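You operate a simulated robot arm through the tools that you are given. There is no shell and no other tool. Be economical: measure what you need, move in short steps, check, and stop when the job is done.

Carry out the task below with a simulated two-armed robot. There is one attempt and no reset: what you move stays moved.

JOB
Put two of the lamps from the top of the spare bench on the white papers there. Shut the lower drawer of the portioning bench. Pull the tester spares drawer open. The order is free. Set down upright: lamp.

It is judged by the outcome, as a careful person would: the job done as asked, and still so three seconds after it is handed in. It fails if anything else is knocked over, pushed out of place, dropped, spilled or broken.

ROBOT AND FRAMES
Two 7-joint arms with fingered hands on one trunk, on a base that drives. Base frame: it is fixed to the floor where the robot stands at the start and does not move with it; the origin is under the middle of the robot, x ahead of it, y to its left, z up. Readings come in mm, degrees, newtons and seconds.
The left shoulder is at the start at [20, 123, 1334], the right one opposite. With the tool pointing down near the work surface each hand reaches from about 100 to 460 mm from the robot's upright axis, wherever it stands, measured 20 degrees to its own side. Places, roughly: lower drawer of the portioning bench [2500, 700, 500]; tester spares drawer [2500, -4600, 400]. Payload 2.4 kg a hand.
Tool frame (each hand has its own): the origin (TCP) lies between the finger pads and is the grasp point; the fingertips stand 17 mm ahead of it; z points along the fingers, y is the line along which they close. Largest opening 88 mm; the body of the gripper starts 47 mm behind the TCP. The gripper is a hand of 3 fingers: y runs from the thumb to the fingers, the wrist lies at [0, 0, -165] in the tool frame.
Orientation is that of the tool frame in the base frame, as a unit quaternion [x, y, z, w]. With the fingers straight down and closing along the base's y, the tool's x points along the base's -x, its y along +y and its z along -z.

CONTROLS
- The arms move only by the tool arm_command. It takes "left_increments", "right_increments" or both (then of equal length, played together; a hand with none holds still); each is a list of rows, each a list of 6 numbers: the shift along the tool's x, y, z in cm, then the turn, a rotation vector about the tool's x, y, z in degrees. In form: [[tx, ty, tz, rx, ry, rz], ...]. A call has 1 to 20 rows; each row shifts and turns the commanded pose from where the row before left it, along the tool's axes as they then stand. A row lasts 0.2 s, in which the tool goes at most 50 mm and 8.6 degrees; a call with a longer step from one row to the next is refused whole. Where a pose cannot be reached the arm comes as near as it can. A force on the tool above 40 N (or 10 N above the force at the start of the call, whichever is more), or a blocked arm, ends the call early, and 0.2 s more pass. In this call time passes only in rows, and 0.2 s behind the last. It gives the time, the measured TCP pose, the force on the tool (base axes), the opening and the grip force at its end, in the units of the frame above (readings bear some noise), with the torque about the TCP (base axes, N m) and any sound that the robot's microphone picked up.
- Cameras (640 x 400 px; columns grow to the right, rows downward): "scene" is now at [49.4, -24.7, 1786]; the picture's right is [-0.14, -0.99, 0.00], its down [-0.84, 0.12, -0.54] and it looks along [0.53, -0.07, -0.84] (base axes); focal length 290 px, centre (320, 200). "left" rides on the left gripper at [-52, 4, -66] in its tool frame; the picture's right is [-0.09, -1.00, 0.00], its down [0.78, -0.07, -0.62] and it looks along [0.62, -0.05, 0.78] (tool axes); focal length 243 px, centre (320, 200). "right" rides on the right gripper at [52, 4, -66] in its tool frame; the picture's right is [-0.08, 1.00, 0.00], its down [-0.78, -0.07, -0.62] and it looks along [-0.62, -0.05, 0.78] (tool axes); focal length 243 px, centre (320, 200). There is no depth. A picture from a camera that has moved, and an enlarged one, comes with that camera's place and axes in the base frame and with its lens. The place of the scene camera against the robot may be out by one fixed shift of up to 25 mm in any direction.
- camera(camera): a new picture of that camera. It takes no simulated time.
- lift_body(by): slides the trunk up (or, below 0, down) by that many mm; the arms and the scene camera ride with it, the base frame stays. It gives what a move gives, with no picture.
- drive_base(legs): drives the robot by 1 to 6 legs, each [ahead, left, turn to the left] in mm, mm and degrees, along the robot's own axes; the way and the turn of a leg run together, so that a leg with both is an arc; at most 1500 mm and 180 degrees a leg. The arms and the cameras ride along, it lands a little off, and it stops where it bumps. It gives what a move gives.
- move_fingers(finger1, finger2, thumb_bend, hand): sets how far each is bent, from 0 (flat) to 1 (curled in); at 0.3 the hand is open as for a grip, at 0.7 the pads meet at the TCP. One left out holds its place. A second passes; each finger stops where it meets its share of the squeeze, and holds until it gets a number again. It is the only way to open and close the hand. It gives what a move gives, with no picture; readings hold the bend of each and the force on the fingers (four entries, about 0 where the hand has none), thumb and palm.
- head_to(pan, tilt): turns the head with the scene camera to pan (to the left, within 120 degrees either way) and tilt (down, from -29 to 69), counted from straight ahead of the robot. It gives what a move gives.
- inspect(camera, box): a new picture of the part [left, top, right, bottom] of that camera's present view, enlarged. It takes no simulated time.
- job_done(): hands the job in; it is judged then, once.

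Work in short steps. Places have to be worked out from the pictures, the camera data and where the tool is seen: move nearer, look again, correct. Check each grasp and each placing, and mend what went wrong. You have 165 turns and 138 pictures in all, those below and enlarged ones among them. Open the grippers and draw the arms clear of the work before you hand the job in, unless the task says otherwise; then end with one line.

The tools are called after "Request:" as name(argument=value, ...) on one line, values as JSON. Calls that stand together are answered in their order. arm_command: Moves the arms, as the interface text tells. Its arguments: {"type":"object","properties":{"left_increments":{"type":"array","items":{"type":"array","items":{"type":"number"}}},"right_increments":{"type":"array","items":{"type":"array","items":{"type":"number"}}}},"required":[]} The other tools are called the same way: lift_body (by) slides the trunk up or down; move_fingers (finger1, finger2, thumb_bend, hand) moves the fingers one by one; drive_base (legs) drives the base; head_to (pan, tilt) turns the head that bears the scene camera; camera (camera) takes a picture; inspect (camera, box) takes an enlarged picture of a part of a camera's view; job_done () hands the job in.

At the start:

```text
time_s: 0.0
left_ee_pos: [275.1, 16.3, 1147.5]
left_tcp_rot: [0.0, 1.0, 0.001, 0.0]
left_force: [0.0, 0.3, 0.6]
left_wrist_torque: [0.06, -0.02, 0.0]
left_gripper_width: 88.0
left_grasp_force: 0.1
left_shape: jaw
left_bend: [0.3, 0.3, 0.3]
left_finger forces: [0.0, 0.0, 0.0, 0.1, 0.0, 0.0]
right_ee_pos: [233.3, -226.5, 1220.4]
right_tcp_rot: [0.0, 1.0, 0.0, 0.0]
right_force: [0.8, 1.0, 0.6]
right_wrist_torque: [0.01, -0.01, -0.01]
right_gripper_width: 87.8
right_grasp_force: 0.0
right_shape: jaw
right_bend: [0.3, 0.3, 0.3]
right_finger forces: [0.1, 0.1, 0.0, 0.0, 0.1, 0.0]
trunk travel left (down, up): [-547.0, 283.0]
robot x, y, heading: [-1.8, 2.3, 0.0]
head pan, tilt: [-8.0, 57.5]
```

scene: 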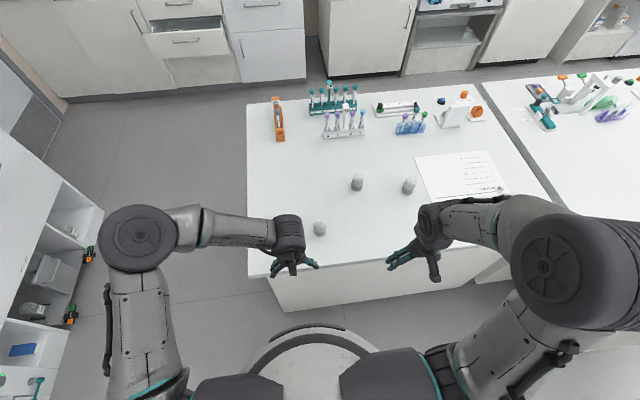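
right: 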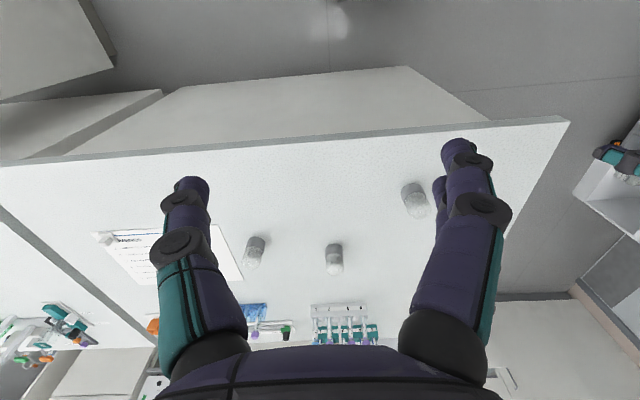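
left: 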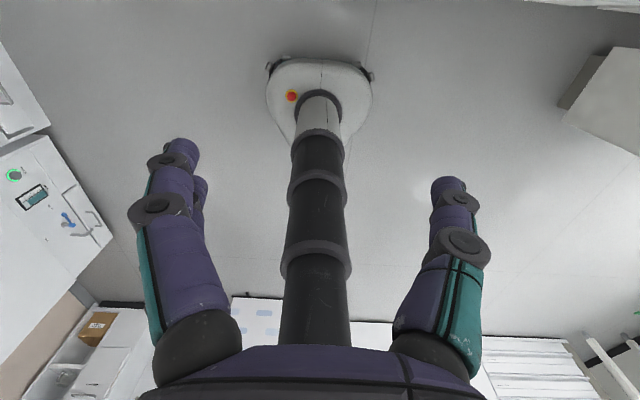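

The bench before me shows small white cylinders (maybe lamps) and a white paper; I'll enlarge those to identify them.

Request:
inspect(camera="scene", box=[240, 70, 560, 270])

Request:
inspect(camera="scene", box=[300, 150, 460, 250])

Request:
inspect(camera="scene", box=[0, 0, 320, 100])

```text
2.00 times, centred on (400, 170) of scene
camera zoom: at [49.4, -24.7, 1786.0], right [-0.14, -0.99, 0.0], down [-0.84, 0.12, -0.54], along [0.53, -0.07, -0.84], focal length 581 px, centre (160, 260)
```

zoom: 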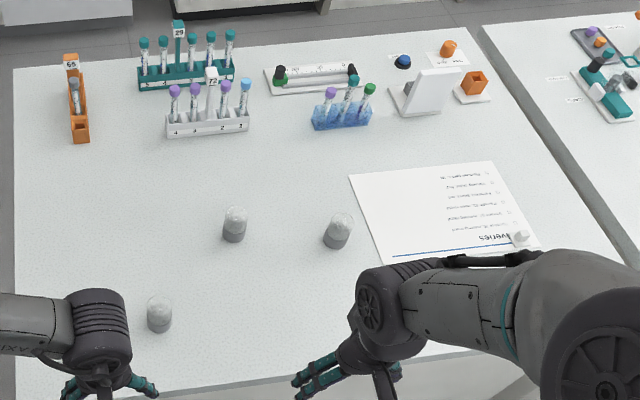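

```text
4.00 times, centred on (380, 200) of scene
camera zoom: at [49.4, -24.7, 1786.0], right [-0.14, -0.99, 0.0], down [-0.84, 0.12, -0.54], along [0.53, -0.07, -0.84], focal length 1162 px, centre (80, 200)
```

zoom: 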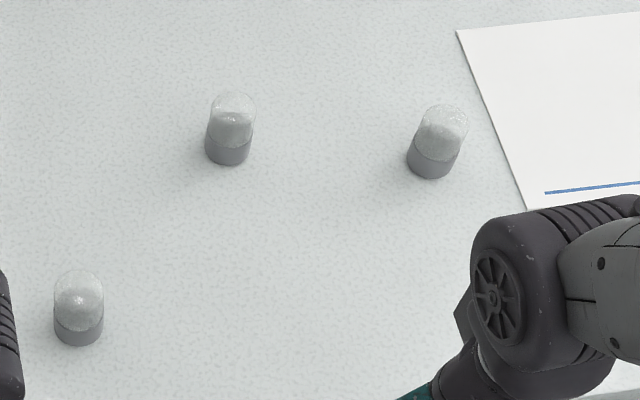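

```text
2.00 times, centred on (160, 50) of scene
camera zoom: at [49.4, -24.7, 1786.0], right [-0.14, -0.99, 0.0], down [-0.84, 0.12, -0.54], along [0.53, -0.07, -0.84], focal length 581 px, centre (640, 500)
```

zoom: 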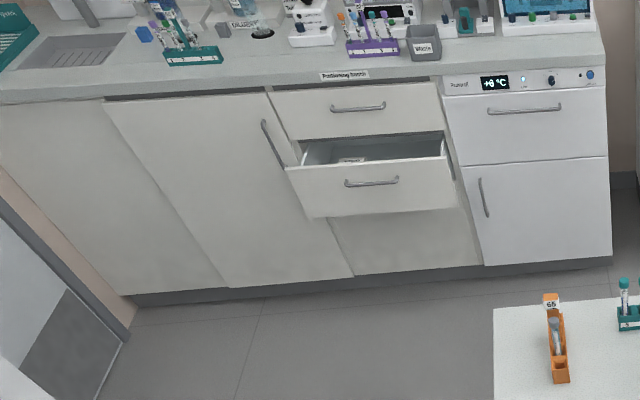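

The portioning bench is at the far wall, its lower drawer open. I still need to locate the spare bench and the tester spares drawer, so I look around with the head.

Request:
head_to(pan=-60, tilt=25)

Request:
camera(camera="scene")

Request:
head_to(pan=-110, tilt=25)

Request:
camera(camera="scene")

Request:
head_to(pan=90, tilt=25)

Request:
camera(camera="scene")

Request:
head_to(pan=0, tilt=25)

Request:
camera(camera="scene")

```text
time_s: 1.2
left_ee_pos: [276.3, 16.7, 1148.0]
left_tcp_rot: [0.0, 1.0, 0.0, -0.001]
left_force: [-0.7, -0.1, 0.4]
left_wrist_torque: [0.01, 0.01, -0.02]
left_gripper_width: 87.7
left_grasp_force: 0.0
left_shape: jaw
left_bend: [0.3, 0.3, 0.3]
left_finger forces: [0.0, 0.1, 0.0, 0.0, 0.0, 0.0]
right_ee_pos: [233.6, -227.1, 1221.5]
right_tcp_rot: [0.0, 1.0, 0.0, 0.001]
right_force: [-1.0, -0.6, -0.3]
right_wrist_torque: [0.0, -0.01, -0.02]
right_gripper_width: 88.0
right_grasp_force: 0.0
right_shape: jaw
right_bend: [0.3, 0.3, 0.3]
right_finger forces: [0.0, 0.1, 0.0, 0.0, 0.1, 0.1]
trunk travel left (down, up): [-547.0, 283.0]
robot x, y, heading: [0.0, -1.8, 0.3]
head pan, tilt: [-60.0, 25.0]
```

```text
131 pictures are left
camera scene: at [26.8, -94.9, 1833.0], right [-0.87, -0.5, 0.0], down [-0.21, 0.37, -0.91], along [0.45, -0.78, -0.42], focal length 290 px, centre (320, 200)
```

scene: 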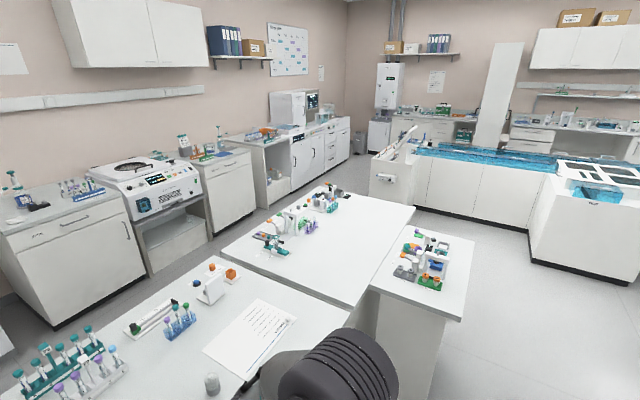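

```text
time_s: 2.4
left_ee_pos: [275.6, 16.2, 1147.6]
left_tcp_rot: [0.0, 1.0, 0.0, -0.001]
left_force: [0.3, 0.5, -0.3]
left_wrist_torque: [-0.01, -0.01, -0.02]
left_gripper_width: 88.0
left_grasp_force: 0.0
left_shape: jaw
left_bend: [0.3, 0.3, 0.3]
left_finger forces: [0.0, 0.1, 0.0, 0.0, 0.0, 0.1]
right_ee_pos: [233.9, -226.8, 1220.7]
right_tcp_rot: [-0.001, 1.0, 0.0, 0.0]
right_force: [-0.7, -0.5, -0.4]
right_wrist_torque: [0.0, 0.0, -0.02]
right_gripper_width: 87.9
right_grasp_force: 0.1
right_shape: jaw
right_bend: [0.3, 0.3, 0.3]
right_finger forces: [0.0, 0.0, 0.0, 0.0, 0.1, 0.0]
trunk travel left (down, up): [-547.0, 283.0]
robot x, y, heading: [1.5, 0.3, -0.2]
head pan, tilt: [-110.0, 25.0]
```

```text
130 pictures are left
camera scene: at [-50.8, -101.7, 1833.1], right [-0.94, 0.34, 0.0], down [0.14, 0.4, -0.91], along [-0.31, -0.85, -0.42], focal length 290 px, centre (320, 200)
```

scene: 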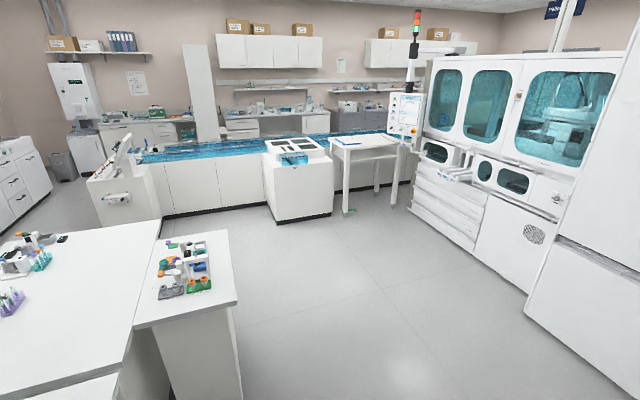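

```text
time_s: 5.3
left_ee_pos: [276.2, 16.9, 1148.1]
left_tcp_rot: [0.0, 1.0, 0.0, 0.0]
left_force: [0.4, -0.2, -0.1]
left_wrist_torque: [-0.02, -0.03, 0.02]
left_gripper_width: 87.9
left_grasp_force: 0.1
left_shape: jaw
left_bend: [0.3, 0.3, 0.3]
left_finger forces: [0.0, 0.0, 0.0, 0.0, 0.0, 0.1]
right_ee_pos: [234.1, -227.3, 1220.6]
right_tcp_rot: [0.0, 1.0, -0.001, 0.0]
right_force: [-0.2, -0.4, -0.1]
right_wrist_torque: [0.03, 0.03, -0.03]
right_gripper_width: 87.7
right_grasp_force: 0.1
right_shape: jaw
right_bend: [0.3, 0.3, 0.3]
right_finger forces: [0.1, 0.0, 0.0, 0.0, 0.0, 0.1]
trunk travel left (down, up): [-547.0, 283.0]
robot x, y, heading: [1.2, -3.8, -0.2]
head pan, tilt: [90.0, 25.0]
```

```text
129 pictures are left
camera scene: at [-19.4, 77.1, 1833.1], right [1.0, 0.0, 0.0], down [0.0, -0.42, -0.91], along [0.0, 0.91, -0.42], focal length 290 px, centre (320, 200)
```

scene: 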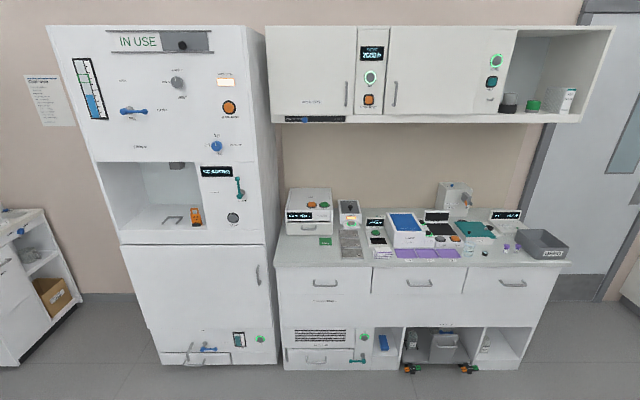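

```text
time_s: 7.0
left_ee_pos: [275.1, 16.9, 1148.2]
left_tcp_rot: [0.0, 1.0, 0.0, 0.0]
left_force: [-0.3, 0.0, -0.3]
left_wrist_torque: [0.01, 0.02, -0.05]
left_gripper_width: 87.8
left_grasp_force: 0.1
left_shape: jaw
left_bend: [0.3, 0.3, 0.3]
left_finger forces: [0.0, 0.0, 0.0, 0.1, 0.1, 0.1]
right_ee_pos: [233.3, -226.6, 1220.6]
right_tcp_rot: [-0.001, 1.0, 0.0, 0.0]
right_force: [0.2, 0.1, 0.0]
right_wrist_torque: [-0.02, 0.02, 0.0]
right_gripper_width: 87.8
right_grasp_force: 0.1
right_shape: jaw
right_bend: [0.3, 0.3, 0.3]
right_finger forces: [0.1, 0.0, 0.0, 0.0, 0.0, 0.0]
trunk travel left (down, up): [-547.0, 283.0]
robot x, y, heading: [-1.8, -0.0, 0.0]
head pan, tilt: [0.0, 25.0]
```

```text
128 pictures are left
camera scene: at [72.7, -15.0, 1833.1], right [0.0, -1.0, 0.0], down [-0.42, 0.0, -0.91], along [0.91, 0.0, -0.42], focal length 290 px, centre (320, 200)
```

scene: 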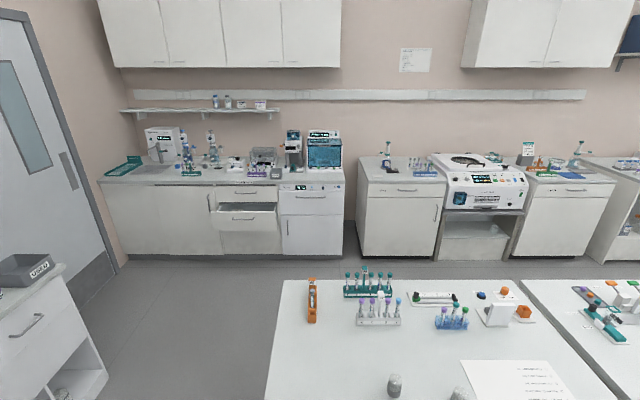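

I need to know which bench is "spare" and which papers are meant; enlarging the table views.

Request:
head_to(pan=-30, tilt=45)

Request:
inspect(camera="scene", box=[100, 40, 420, 240])

Request:
inspect(camera="scene", box=[320, 0, 640, 200])

Request:
camera(camera="scene")

```text
time_s: 7.9
left_ee_pos: [276.1, 16.9, 1148.1]
left_tcp_rot: [0.0, 1.0, 0.0, 0.0]
left_force: [-1.0, 0.5, -0.1]
left_wrist_torque: [-0.01, 0.02, 0.0]
left_gripper_width: 88.0
left_grasp_force: 0.2
left_shape: jaw
left_bend: [0.3, 0.3, 0.3]
left_finger forces: [0.0, 0.0, 0.0, 0.0, 0.1, 0.1]
right_ee_pos: [233.7, -226.9, 1219.9]
right_tcp_rot: [0.001, 1.0, 0.0, 0.0]
right_force: [0.5, -0.3, 0.7]
right_wrist_torque: [0.01, -0.01, 0.03]
right_gripper_width: 88.0
right_grasp_force: 0.1
right_shape: jaw
right_bend: [0.3, 0.3, 0.3]
right_finger forces: [0.0, 0.1, 0.0, 0.0, 0.1, 0.0]
trunk travel left (down, up): [-547.0, 283.0]
robot x, y, heading: [-0.8, 4.0, -0.2]
head pan, tilt: [-30.0, 45.0]
```

```text
2.00 times, centred on (260, 140) of scene
camera zoom: at [51.1, -55.6, 1802.5], right [-0.5, -0.87, 0.0], down [-0.61, 0.35, -0.71], along [0.61, -0.35, -0.71], focal length 581 px, centre (440, 320)
```

zoom: 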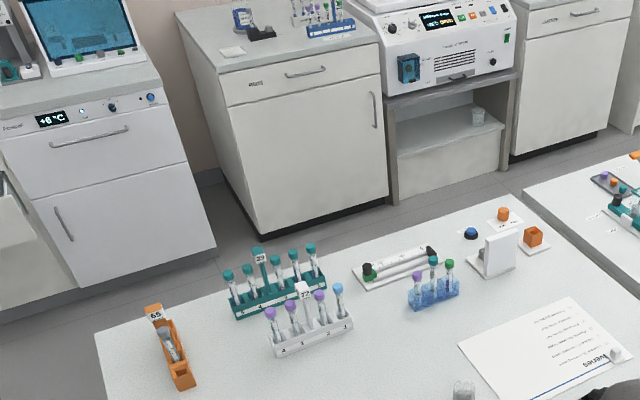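

```text
2.00 times, centred on (480, 100) of scene
camera zoom: at [51.1, -55.6, 1802.5], right [-0.5, -0.87, 0.0], down [-0.61, 0.35, -0.71], along [0.61, -0.35, -0.71], focal length 581 px, centre (0, 400)
```

zoom: 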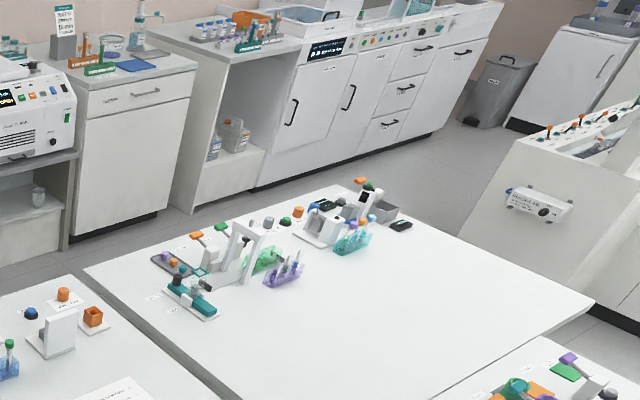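

```text
125 pictures are left
camera scene: at [51.1, -55.6, 1802.5], right [-0.5, -0.87, 0.0], down [-0.61, 0.35, -0.71], along [0.61, -0.35, -0.71], focal length 290 px, centre (320, 200)
```

scene: 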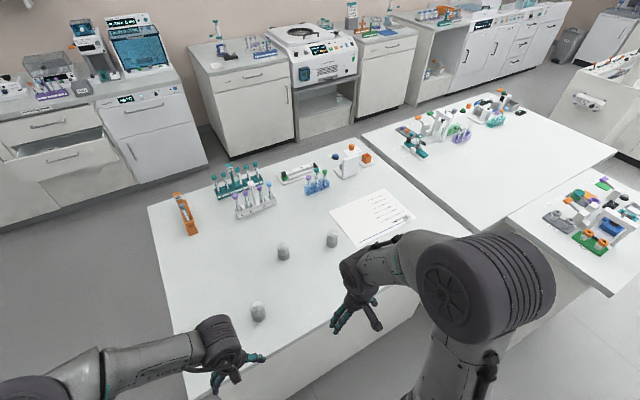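

I'll enlarge other parts of the room to see if another bench carries lamps and white papers.

Request:
head_to(pan=-85, tilt=25)

Request:
inspect(camera="scene", box=[0, 60, 320, 260])

Request:
inspect(camera="scene", box=[320, 60, 640, 260])

Request:
inspect(camera="scene", box=[100, 200, 420, 400])

Request:
head_to(pan=120, tilt=20)

Request:
camera(camera="scene")

Request:
head_to(pan=-120, tilt=20)

Request:
camera(camera="scene")

```text
time_s: 9.2
left_ee_pos: [275.9, 16.2, 1148.0]
left_tcp_rot: [0.0, 1.0, 0.0, 0.001]
left_force: [-0.5, -0.2, -0.4]
left_wrist_torque: [0.0, -0.05, 0.01]
left_gripper_width: 87.9
left_grasp_force: 0.0
left_shape: jaw
left_bend: [0.3, 0.3, 0.3]
left_finger forces: [0.0, 0.0, 0.0, 0.0, 0.0, 0.0]
right_ee_pos: [233.9, -226.6, 1220.1]
right_tcp_rot: [0.001, 1.0, 0.0, 0.0]
right_force: [-0.7, -0.2, 0.0]
right_wrist_torque: [-0.02, -0.01, 0.06]
right_gripper_width: 88.1
right_grasp_force: 0.1
right_shape: jaw
right_bend: [0.3, 0.3, 0.3]
right_finger forces: [0.0, 0.0, 0.1, 0.1, 0.0, 0.0]
trunk travel left (down, up): [-547.0, 283.0]
robot x, y, heading: [0.4, -1.6, -0.0]
head pan, tilt: [-85.0, 25.0]
```

```text
2.00 times, centred on (160, 160) of scene
camera zoom: at [-11.3, -106.9, 1833.0], right [-1.0, -0.09, 0.0], down [-0.04, 0.42, -0.91], along [0.08, -0.9, -0.42], focal length 581 px, centre (640, 280)
```

zoom: 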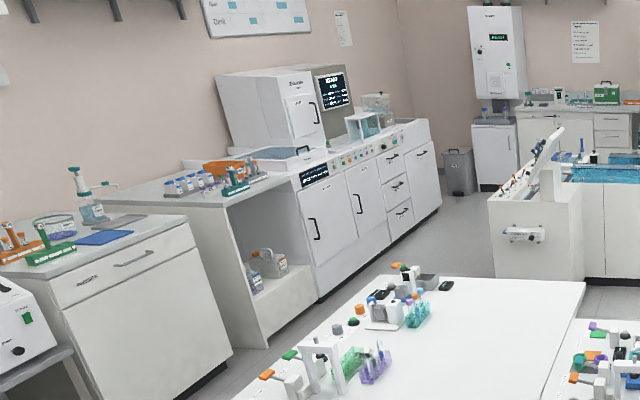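

```text
2.00 times, centred on (480, 160) of scene
camera zoom: at [-11.3, -106.9, 1833.0], right [-1.0, -0.09, 0.0], down [-0.04, 0.42, -0.91], along [0.08, -0.9, -0.42], focal length 581 px, centre (0, 280)
```

zoom: 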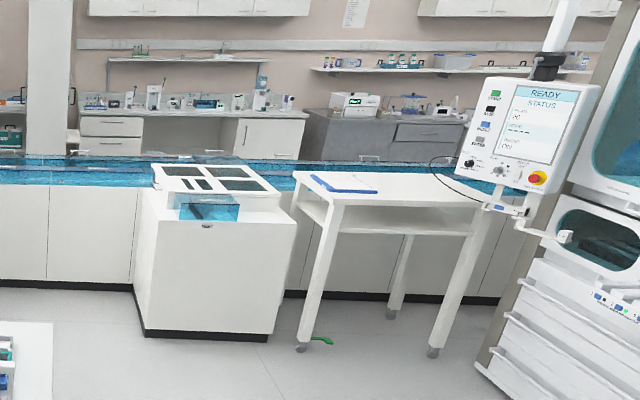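

```text
2.00 times, centred on (260, 300) of scene
camera zoom: at [-11.3, -106.9, 1833.0], right [-1.0, -0.09, 0.0], down [-0.04, 0.42, -0.91], along [0.08, -0.9, -0.42], focal length 581 px, centre (440, 0)
```

zoom: 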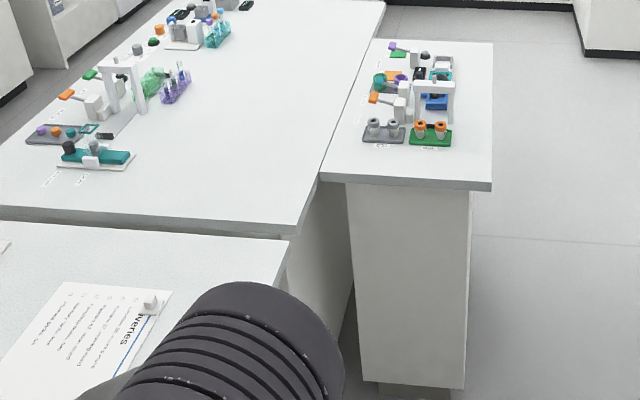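

```text
time_s: 12.2
left_ee_pos: [275.7, 16.3, 1147.3]
left_tcp_rot: [0.0, 1.0, 0.001, 0.001]
left_force: [0.0, 0.4, 0.5]
left_wrist_torque: [0.0, 0.02, -0.01]
left_gripper_width: 88.2
left_grasp_force: 0.0
left_shape: jaw
left_bend: [0.3, 0.3, 0.3]
left_finger forces: [0.1, 0.0, 0.0, 0.0, 0.0, 0.0]
right_ee_pos: [233.0, -227.2, 1221.7]
right_tcp_rot: [0.0, 1.0, 0.0, 0.0]
right_force: [0.6, -0.5, 0.2]
right_wrist_torque: [-0.01, 0.0, 0.01]
right_gripper_width: 88.0
right_grasp_force: 0.1
right_shape: jaw
right_bend: [0.3, 0.3, 0.3]
right_finger forces: [0.1, 0.0, 0.1, 0.0, 0.1, 0.1]
trunk travel left (down, up): [-547.0, 283.0]
robot x, y, heading: [3.2, 1.4, -0.1]
head pan, tilt: [120.0, 20.0]
```

```text
121 pictures are left
camera scene: at [-65.9, 65.6, 1841.2], right [0.87, 0.5, 0.0], down [0.17, -0.3, -0.94], along [-0.47, 0.81, -0.34], focal length 290 px, centre (320, 200)
```

scene: 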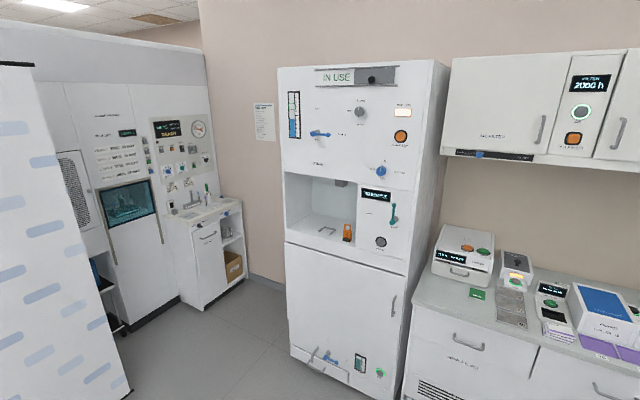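

```text
time_s: 15.5
left_ee_pos: [275.7, 17.4, 1148.9]
left_tcp_rot: [-0.001, 1.0, 0.0, 0.001]
left_force: [0.4, 0.8, 0.2]
left_wrist_torque: [0.0, 0.0, 0.02]
left_gripper_width: 87.9
left_grasp_force: 0.0
left_shape: jaw
left_bend: [0.3, 0.3, 0.3]
left_finger forces: [0.1, 0.0, 0.1, 0.0, 0.0, 0.0]
right_ee_pos: [233.3, -227.7, 1220.6]
right_tcp_rot: [0.0, 1.0, 0.001, 0.0]
right_force: [0.1, 0.2, 0.3]
right_wrist_torque: [0.0, -0.04, 0.0]
right_gripper_width: 87.8
right_grasp_force: 0.1
right_shape: jaw
right_bend: [0.3, 0.3, 0.3]
right_finger forces: [0.0, 0.1, 0.1, 0.0, 0.0, 0.1]
trunk travel left (down, up): [-547.0, 283.0]
robot x, y, heading: [-1.3, 0.3, -0.0]
head pan, tilt: [-120.0, 20.0]
```

```text
120 pictures are left
camera scene: at [-65.9, -95.8, 1841.2], right [-0.87, 0.5, 0.0], down [0.17, 0.3, -0.94], along [-0.47, -0.81, -0.34], focal length 290 px, centre (320, 200)
```

scene: 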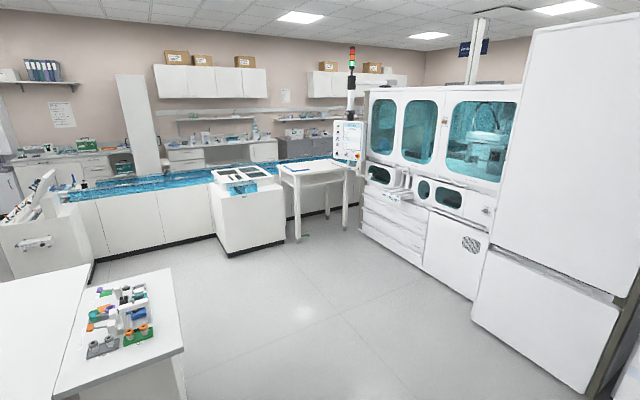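

The bench in front seems the spare bench. I'll look closely at the paper sheet and the little object on it, and at the two small white cards with orange pieces.

Request:
head_to(pan=-25, tilt=50)

Request:
camera(camera="scene")

Request:
inspect(camera="scene", box=[300, 130, 460, 230])

Request:
inspect(camera="scene", box=[260, 90, 420, 190])

```text
time_s: 17.2
left_ee_pos: [276.0, 16.1, 1148.4]
left_tcp_rot: [0.0, 1.0, 0.0, 0.0]
left_force: [0.5, 0.2, -0.6]
left_wrist_torque: [0.0, -0.02, -0.01]
left_gripper_width: 88.1
left_grasp_force: 0.0
left_shape: jaw
left_bend: [0.3, 0.3, 0.3]
left_finger forces: [0.1, 0.0, 0.1, 0.1, 0.0, 0.0]
right_ee_pos: [232.9, -227.6, 1221.0]
right_tcp_rot: [0.0, 1.0, 0.001, 0.0]
right_force: [0.1, -0.4, -0.3]
right_wrist_torque: [-0.01, 0.01, 0.0]
right_gripper_width: 87.8
right_grasp_force: 0.0
right_shape: jaw
right_bend: [0.3, 0.3, 0.3]
right_finger forces: [0.0, 0.0, 0.0, 0.1, 0.0, 0.1]
trunk travel left (down, up): [-547.0, 283.0]
robot x, y, heading: [-2.4, 0.4, 0.0]
head pan, tilt: [-25.0, 50.0]
```

```text
119 pictures are left
camera scene: at [50.4, -47.7, 1795.6], right [-0.42, -0.91, 0.0], down [-0.69, 0.32, -0.64], along [0.58, -0.27, -0.77], focal length 290 px, centre (320, 200)
```

scene: 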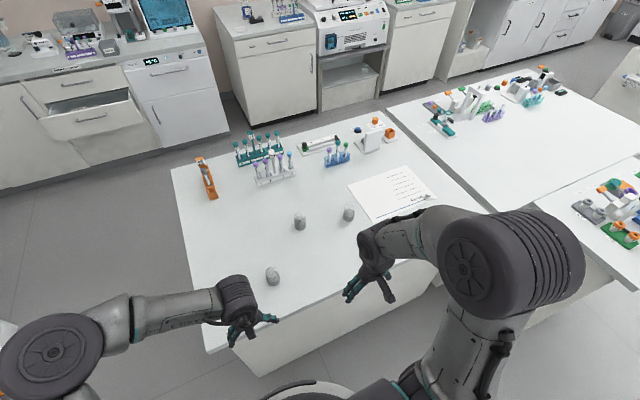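

```text
4.00 times, centred on (380, 180) of scene
camera zoom: at [50.4, -47.7, 1795.6], right [-0.42, -0.91, 0.0], down [-0.69, 0.32, -0.64], along [0.58, -0.27, -0.77], focal length 1162 px, centre (80, 280)
```

zoom: 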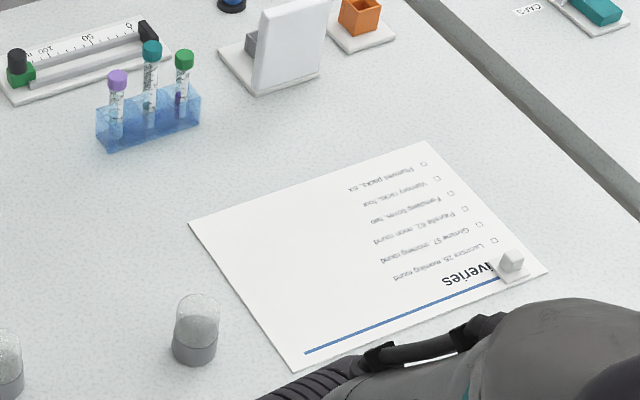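

```text
4.00 times, centred on (340, 140) of scene
camera zoom: at [50.4, -47.7, 1795.6], right [-0.42, -0.91, 0.0], down [-0.69, 0.32, -0.64], along [0.58, -0.27, -0.77], focal length 1162 px, centre (240, 440)
```

zoom: 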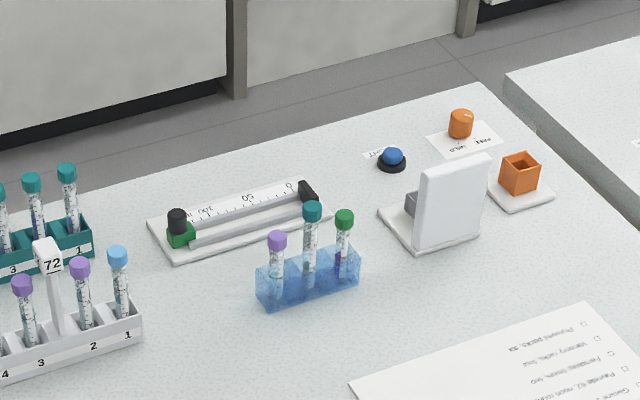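

I'll read the labels on the wall benches with strong zooms to see which one is called "spare bench".

Request:
head_to(pan=-30, tilt=25)

Request:
camera(camera="scene")

Request:
inspect(camera="scene", box=[190, 100, 350, 200])

Request:
inspect(camera="scene", box=[340, 100, 500, 200])

```text
time_s: 18.1
left_ee_pos: [276.5, 16.7, 1148.0]
left_tcp_rot: [0.0, 1.0, 0.0, 0.0]
left_force: [0.9, 0.5, -0.2]
left_wrist_torque: [0.05, -0.04, 0.01]
left_gripper_width: 87.8
left_grasp_force: 0.1
left_shape: jaw
left_bend: [0.3, 0.3, 0.3]
left_finger forces: [0.1, 0.0, 0.1, 0.1, 0.0, 0.0]
right_ee_pos: [234.3, -227.2, 1221.7]
right_tcp_rot: [-0.001, 1.0, 0.0, 0.0]
right_force: [0.5, 0.9, 0.7]
right_wrist_torque: [0.01, 0.01, 0.02]
right_gripper_width: 87.8
right_grasp_force: 0.1
right_shape: jaw
right_bend: [0.3, 0.3, 0.3]
right_finger forces: [0.1, 0.0, 0.0, 0.0, 0.1, 0.0]
trunk travel left (down, up): [-547.0, 283.0]
robot x, y, heading: [-0.8, -0.1, -0.3]
head pan, tilt: [-30.0, 25.0]
```

```text
116 pictures are left
camera scene: at [60.5, -61.2, 1833.0], right [-0.5, -0.87, 0.0], down [-0.37, 0.21, -0.91], along [0.78, -0.45, -0.42], focal length 290 px, centre (320, 200)
```

scene: 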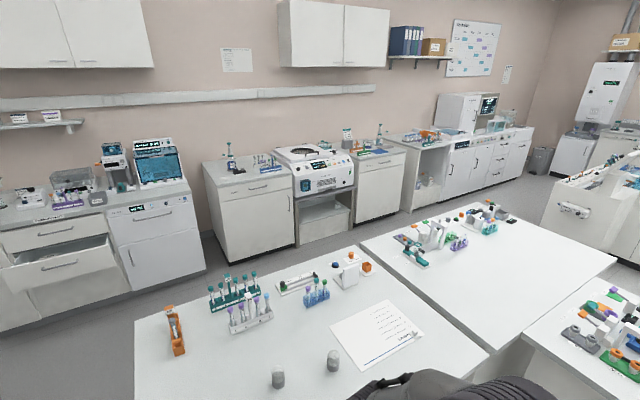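

```text
4.00 times, centred on (270, 150) of scene
camera zoom: at [60.5, -61.2, 1833.0], right [-0.5, -0.87, 0.0], down [-0.37, 0.21, -0.91], along [0.78, -0.45, -0.42], focal length 1162 px, centre (520, 400)
```

zoom: 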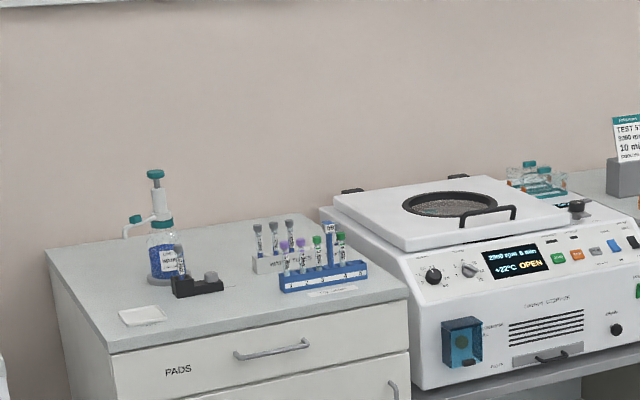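

```text
4.00 times, centred on (420, 150) of scene
camera zoom: at [60.5, -61.2, 1833.0], right [-0.5, -0.87, 0.0], down [-0.37, 0.21, -0.91], along [0.78, -0.45, -0.42], focal length 1162 px, centre (-80, 400)
```

zoom: 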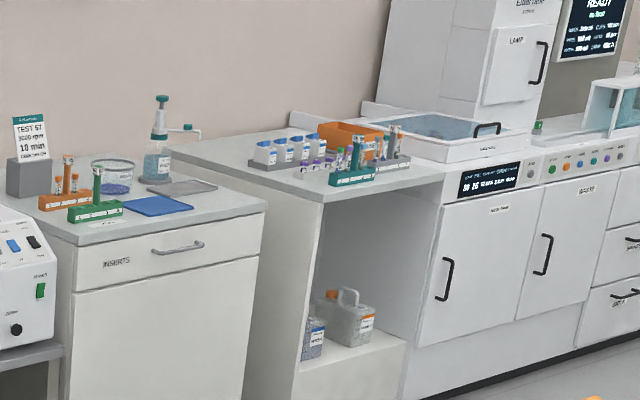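

One machine has a "LAMP" door, so lamps may live around there; zooming on the far end of the room for a "spare bench" label.

Request:
head_to(pan=-70, tilt=20)

Request:
inspect(camera="scene", box=[40, 100, 200, 200])

Request:
inspect(camera="scene", box=[200, 110, 360, 210])

Request:
inspect(camera="scene", box=[360, 110, 480, 185])

Request:
inspect(camera="scene", box=[480, 110, 600, 185])

```text
time_s: 19.2
left_ee_pos: [275.8, 16.3, 1148.2]
left_tcp_rot: [0.0, 1.0, 0.0, 0.0]
left_force: [0.8, 0.1, 0.2]
left_wrist_torque: [0.04, 0.02, 0.0]
left_gripper_width: 87.9
left_grasp_force: 0.1
left_shape: jaw
left_bend: [0.3, 0.3, 0.3]
left_finger forces: [0.0, 0.0, 0.1, 0.1, 0.1, 0.0]
right_ee_pos: [233.3, -228.8, 1221.0]
right_tcp_rot: [0.0, 1.0, -0.001, 0.0]
right_force: [-0.1, 0.4, 0.1]
right_wrist_torque: [0.01, -0.02, -0.01]
right_gripper_width: 87.9
right_grasp_force: 0.0
right_shape: jaw
right_bend: [0.3, 0.3, 0.3]
right_finger forces: [0.0, 0.0, 0.0, 0.1, 0.1, 0.0]
trunk travel left (down, up): [-547.0, 283.0]
robot x, y, heading: [-0.4, 2.8, 0.0]
head pan, tilt: [-70.0, 20.0]
```

```text
4.00 times, centred on (120, 150) of scene
camera zoom: at [12.5, -102.6, 1841.1], right [-0.94, -0.34, 0.0], down [-0.12, 0.32, -0.94], along [0.32, -0.88, -0.34], focal length 1162 px, centre (1120, 400)
```

zoom: 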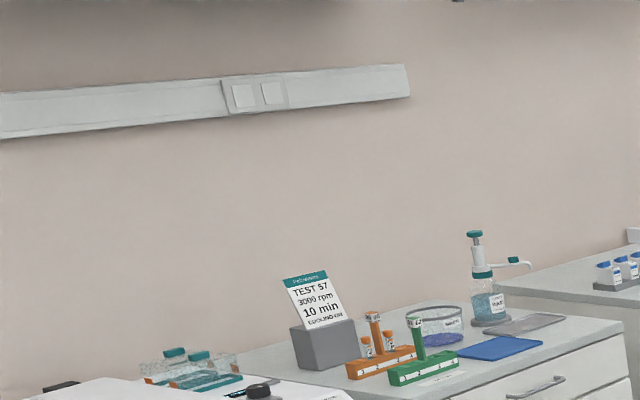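

```text
4.00 times, centred on (280, 160) of scene
camera zoom: at [12.5, -102.6, 1841.1], right [-0.94, -0.34, 0.0], down [-0.12, 0.32, -0.94], along [0.32, -0.88, -0.34], focal length 1162 px, centre (480, 360)
```

zoom: 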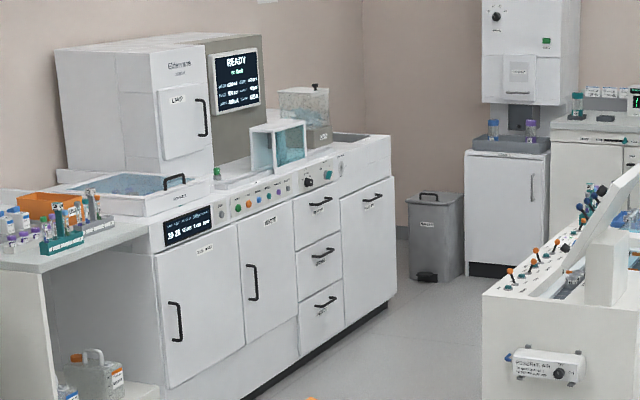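

```text
5.33 times, centred on (420, 148) of scene
camera zoom: at [12.5, -102.6, 1841.1], right [-0.94, -0.34, 0.0], down [-0.12, 0.32, -0.94], along [0.32, -0.88, -0.34], focal length 1549 px, centre (-213, 480)
```

zoom: 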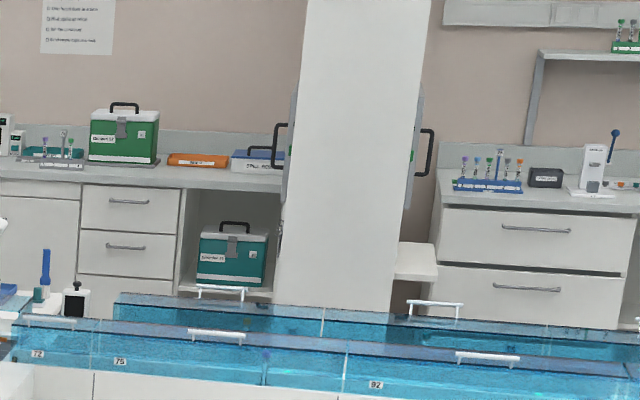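

```text
5.33 times, centred on (540, 148) of scene
camera zoom: at [12.5, -102.6, 1841.1], right [-0.94, -0.34, 0.0], down [-0.12, 0.32, -0.94], along [0.32, -0.88, -0.34], focal length 1549 px, centre (-853, 480)
```

zoom: 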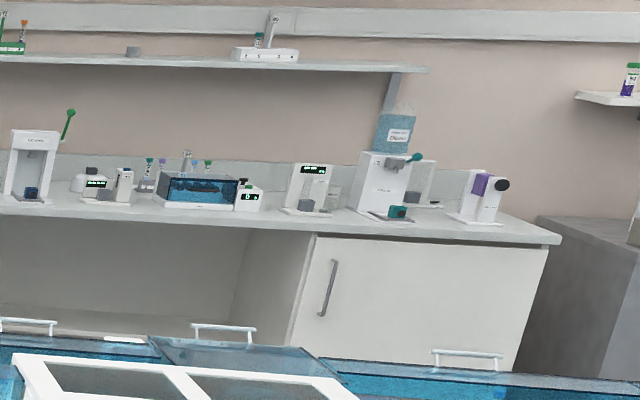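

I take the bench before me as the spare bench: lamps at about A(477,-79), B(644,-244), C(604,-431), paper x 548–766, y -510…-810, top z≈886. Now I check clearance between the base and the bench.

Request:
head_to(pan=0, tilt=69)

Request:
camera(camera="scene")

```text
time_s: 20.6
left_ee_pos: [273.7, 16.7, 1148.0]
left_tcp_rot: [0.0, 1.0, -0.001, -0.001]
left_force: [0.4, 0.4, -0.1]
left_wrist_torque: [0.0, 0.02, -0.04]
left_gripper_width: 88.0
left_grasp_force: 0.0
left_shape: jaw
left_bend: [0.3, 0.3, 0.3]
left_finger forces: [0.0, 0.0, 0.0, 0.0, 0.1, 0.0]
right_ee_pos: [232.1, -228.0, 1220.4]
right_tcp_rot: [0.0, 1.0, 0.0, 0.0]
right_force: [0.3, 0.2, -0.3]
right_wrist_torque: [-0.03, 0.02, 0.0]
right_gripper_width: 87.8
right_grasp_force: 0.1
right_shape: jaw
right_bend: [0.3, 0.3, 0.3]
right_finger forces: [0.0, 0.1, 0.0, 0.0, 0.1, 0.1]
trunk travel left (down, up): [-547.0, 283.0]
robot x, y, heading: [-1.4, -1.4, 0.2]
head pan, tilt: [0.0, 68.8]
```

```text
109 pictures are left
camera scene: at [36.6, -15.2, 1773.6], right [0.0, -1.0, 0.0], down [-0.93, 0.0, -0.36], along [0.36, 0.0, -0.93], focal length 290 px, centre (320, 200)
```

scene: 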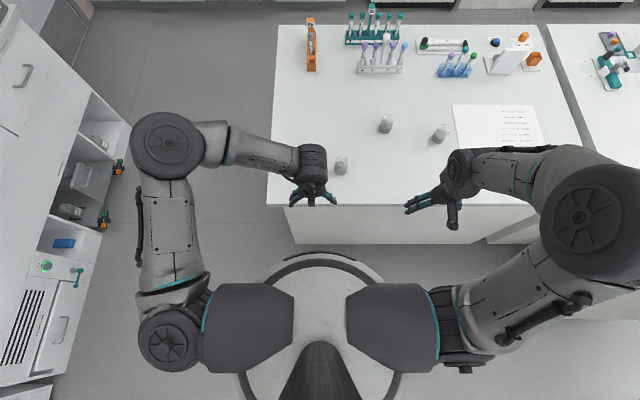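

Base front is about 80 mm from the bench panel, so I drive 45 mm ahead and 265 mm right to bring lamp C in front of the right arm.

Request:
drive_base(legs=[[0, -265, 0], [45, 0, 0]])

Request:
camera(camera="scene")

Request:
camera(camera="right")

```text
time_s: 23.0
left_ee_pos: [322.9, -248.1, 1148.2]
left_tcp_rot: [0.001, 1.0, 0.001, -0.001]
left_force: [0.8, -0.2, 0.6]
left_wrist_torque: [0.01, -0.01, 0.01]
left_gripper_width: 88.0
left_grasp_force: 0.1
left_shape: jaw
left_bend: [0.3, 0.3, 0.3]
left_finger forces: [0.0, 0.1, 0.0, 0.0, 0.0, 0.1]
right_ee_pos: [280.2, -491.8, 1220.0]
right_tcp_rot: [0.001, 1.0, 0.0, -0.002]
right_force: [-0.6, 0.1, 0.5]
right_wrist_torque: [0.04, 0.02, 0.03]
right_gripper_width: 87.9
right_grasp_force: 0.1
right_shape: jaw
right_bend: [0.3, 0.3, 0.3]
right_finger forces: [0.1, 0.1, 0.1, 0.0, 0.0, 0.1]
trunk travel left (down, up): [-547.0, 283.0]
robot x, y, heading: [44.8, -261.2, -0.3]
head pan, tilt: [0.0, 68.8]
```

```text
108 pictures are left
camera scene: at [84.3, -279.9, 1773.5], right [0.0, -1.0, 0.0], down [-0.93, 0.0, -0.36], along [0.36, 0.0, -0.93], focal length 290 px, centre (320, 200)
```

scene: 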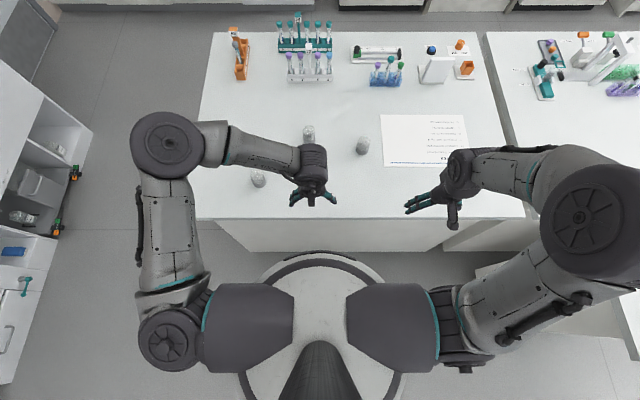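

```text
107 pictures are left
camera right: at [227.6, -488.0, 1285.9], right [0.09, 1.0, 0.0], down [0.78, -0.07, 0.62], along [0.62, -0.05, -0.78], focal length 243 px, centre (320, 200)
```

right: 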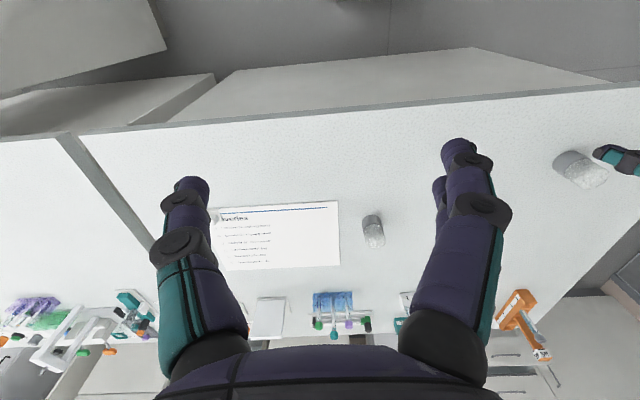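

Lamp C appears near (613,-406) from the hand camera. I lower the trunk to gain forward reach, then bring the right hand forward and pitch it 35°.

Request:
lift_body(by=-120)

Request:
arm_command(right_increments=[[-4, 1.64, 0.8, 0, 0, 0], [-4, 1.64, 0.8, 0, 0, 0], [-4, 1.64, 0.8, 0, 0, 0], [-4, 1.64, 0.8, 0, 0, 0], [-4, 1.64, 0.8, 0, 0, 0], [0, 0, 0, 0, -7, 0], [0, 0, 0, 0, -7, 0], [0, 0, 0, 0, -7, 0], [0, 0, 0, 0, -7, 0], [0, 0, 0, 0, -7, 0]])

Request:
camera(camera="right")

Request:
camera(camera="scene")

```text
time_s: 24.5
left_ee_pos: [319.8, -248.6, 1027.4]
left_tcp_rot: [-0.001, 1.0, 0.001, 0.0]
left_force: [0.1, 0.4, -0.2]
left_wrist_torque: [-0.01, -0.03, 0.0]
left_gripper_width: 87.5
left_grasp_force: 0.0
left_shape: jaw
left_bend: [0.3, 0.3, 0.3]
left_finger forces: [0.0, 0.1, 0.1, 0.0, 0.0, 0.0]
right_ee_pos: [277.3, -491.9, 1100.3]
right_tcp_rot: [0.001, 1.0, 0.0, 0.0]
right_force: [0.0, 0.1, 0.5]
right_wrist_torque: [-0.01, -0.01, 0.0]
right_gripper_width: 88.0
right_grasp_force: 0.1
right_shape: jaw
right_bend: [0.3, 0.3, 0.3]
right_finger forces: [0.1, 0.0, 0.1, 0.0, 0.0, 0.0]
trunk travel left (down, up): [-427.0, 403.0]
robot x, y, heading: [43.9, -264.6, 0.1]
head pan, tilt: [0.0, 68.8]
```

```text
time_s: 26.7
left_ee_pos: [321.4, -247.8, 1029.0]
left_tcp_rot: [0.0, 1.0, 0.0, -0.001]
left_force: [-1.0, 0.2, -0.2]
left_wrist_torque: [0.01, 0.01, 0.01]
left_gripper_width: 87.9
left_grasp_force: 0.0
left_shape: jaw
left_bend: [0.3, 0.3, 0.3]
left_finger forces: [0.0, 0.0, 0.0, 0.1, 0.0, 0.0]
right_ee_pos: [477.7, -409.6, 1060.4]
right_tcp_rot: [0.0, 0.953, -0.001, 0.302]
right_force: [0.5, 0.8, 0.1]
right_wrist_torque: [-0.03, 0.0, 0.02]
right_gripper_width: 88.1
right_grasp_force: 0.1
right_shape: jaw
right_bend: [0.3, 0.3, 0.3]
right_finger forces: [0.1, 0.1, 0.1, 0.1, 0.1, 0.0]
trunk travel left (down, up): [-427.0, 403.0]
robot x, y, heading: [43.9, -268.4, -0.1]
head pan, tilt: [0.0, 68.8]
```

```text
106 pictures are left
camera right: at [396.8, -405.8, 1084.8], right [0.07, 1.0, 0.05], down [0.28, -0.07, 0.96], along [0.96, -0.05, -0.29], focal length 243 px, centre (320, 200)
```

right: 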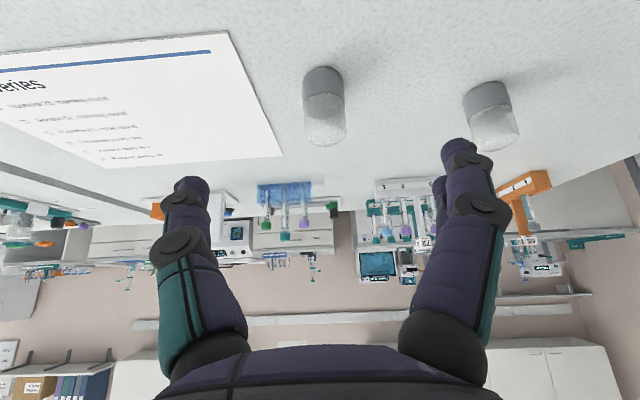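

```text
105 pictures are left
camera scene: at [81.3, -279.1, 1653.6], right [0.0, -1.0, 0.0], down [-0.93, 0.0, -0.36], along [0.36, 0.0, -0.93], focal length 290 px, centre (320, 200)
```

scene: 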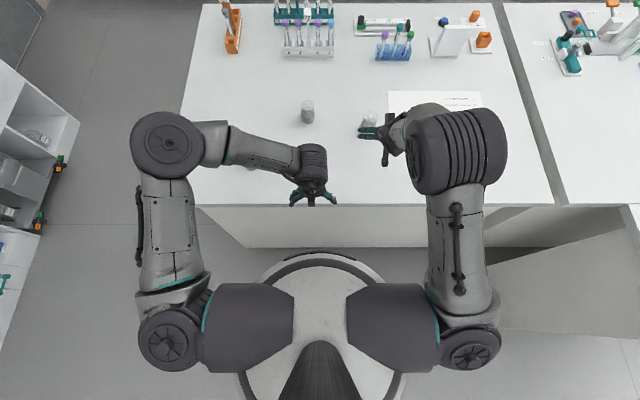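

Pose is reached cleanly. Lamp C is around (605,-408); I go to 80 mm short of it along the finger direction and look again.

Request:
arm_command(right_increments=[[-0.86, 0.07, 3.47, 0, 0, 0], [-0.86, 0.07, 3.47, 0, 0, 0], [-0.86, 0.06, 3.46, 0, 0, 0]])

Request:
camera(camera="right")

Request:
inspect(camera="scene", box=[320, 70, 480, 170])

```text
time_s: 27.5
left_ee_pos: [320.5, -248.0, 1027.2]
left_tcp_rot: [0.0, 1.0, 0.0, 0.0]
left_force: [-0.4, -1.0, 0.5]
left_wrist_torque: [0.01, 0.0, 0.03]
left_gripper_width: 88.0
left_grasp_force: 0.0
left_shape: jaw
left_bend: [0.3, 0.3, 0.3]
left_finger forces: [0.1, 0.1, 0.0, 0.1, 0.0, 0.0]
right_ee_pos: [560.8, -409.8, 988.9]
right_tcp_rot: [0.0, 0.954, -0.001, 0.3]
right_force: [0.5, 0.2, 0.4]
right_wrist_torque: [0.03, -0.02, -0.02]
right_gripper_width: 87.6
right_grasp_force: 0.0
right_shape: jaw
right_bend: [0.3, 0.3, 0.3]
right_finger forces: [0.0, 0.1, 0.1, 0.0, 0.1, 0.1]
trunk travel left (down, up): [-427.0, 403.0]
robot x, y, heading: [43.0, -262.5, 0.1]
head pan, tilt: [0.0, 68.8]
```

```text
104 pictures are left
camera right: at [479.7, -404.3, 1013.5], right [0.07, 1.0, 0.05], down [0.28, -0.07, 0.96], along [0.96, -0.05, -0.29], focal length 243 px, centre (320, 200)
```

right: 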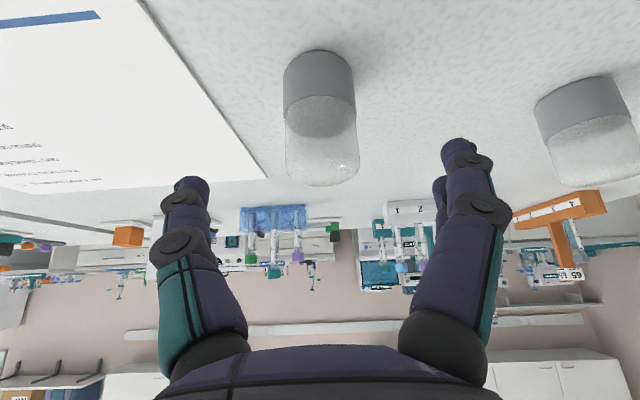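

```text
4.00 times, centred on (400, 120) of scene
camera zoom: at [82.3, -279.9, 1653.6], right [0.0, -1.0, 0.0], down [-0.93, 0.0, -0.36], along [0.36, 0.0, -0.93], focal length 1162 px, centre (0, 520)
```

zoom: 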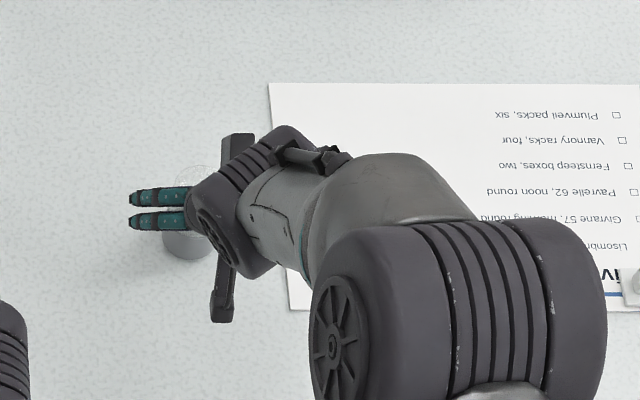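

Size change puts lamp C's foot at about (602,-408), table z≈890, diameter ≈43 mm. I advance 76 mm along the fingers so the pads straddle it mid-height.

Request:
arm_command(right_increments=[[0.1, 0.05, 2.0, 0, 0, 0], [0.1, 0.05, 2.0, 0, 0, 0], [0.1, 0.05, 2.0, 0, 0, 0], [0, 0, 1.6, 0, 0, 0]])

Request:
camera(camera="right")

Request:
inspect(camera="scene", box=[320, 70, 480, 170])

```text
time_s: 28.5
left_ee_pos: [321.2, -247.9, 1026.4]
left_tcp_rot: [0.0, 1.0, -0.001, -0.001]
left_force: [0.0, 0.4, -0.2]
left_wrist_torque: [0.03, -0.02, 0.02]
left_gripper_width: 88.0
left_grasp_force: 0.0
left_shape: jaw
left_bend: [0.3, 0.3, 0.3]
left_finger forces: [0.0, 0.0, 0.1, 0.0, 0.0, 0.0]
right_ee_pos: [595.1, -407.1, 933.1]
right_tcp_rot: [0.0, 0.954, 0.001, 0.299]
right_force: [0.5, -0.2, -0.1]
right_wrist_torque: [0.0, 0.0, 0.02]
right_gripper_width: 87.9
right_grasp_force: 0.1
right_shape: jaw
right_bend: [0.3, 0.3, 0.3]
right_finger forces: [0.1, 0.1, 0.0, 0.0, 0.0, 0.1]
right hand out of reach, approached as far as the arm can: row 4
trunk travel left (down, up): [-427.0, 403.0]
robot x, y, heading: [45.7, -267.7, 0.1]
head pan, tilt: [0.0, 68.8]
```

```text
102 pictures are left
camera right: at [513.9, -402.4, 956.1], right [0.07, 1.0, 0.05], down [0.29, -0.07, 0.96], along [0.96, -0.05, -0.29], focal length 243 px, centre (320, 200)
```

right: 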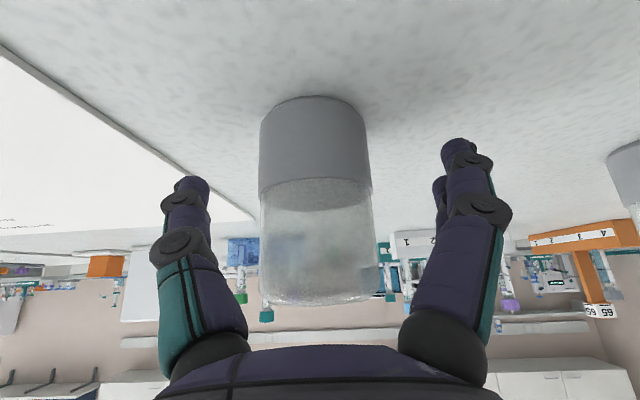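

```text
4.00 times, centred on (400, 120) of scene
camera zoom: at [81.4, -279.5, 1653.6], right [0.0, -1.0, 0.0], down [-0.93, 0.0, -0.36], along [0.36, 0.0, -0.93], focal length 1162 px, centre (0, 520)
```

zoom: 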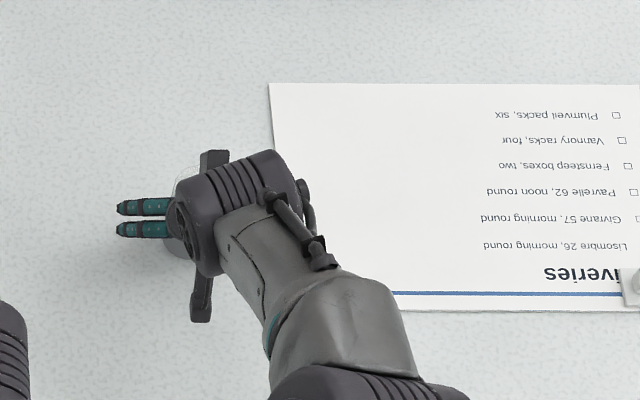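

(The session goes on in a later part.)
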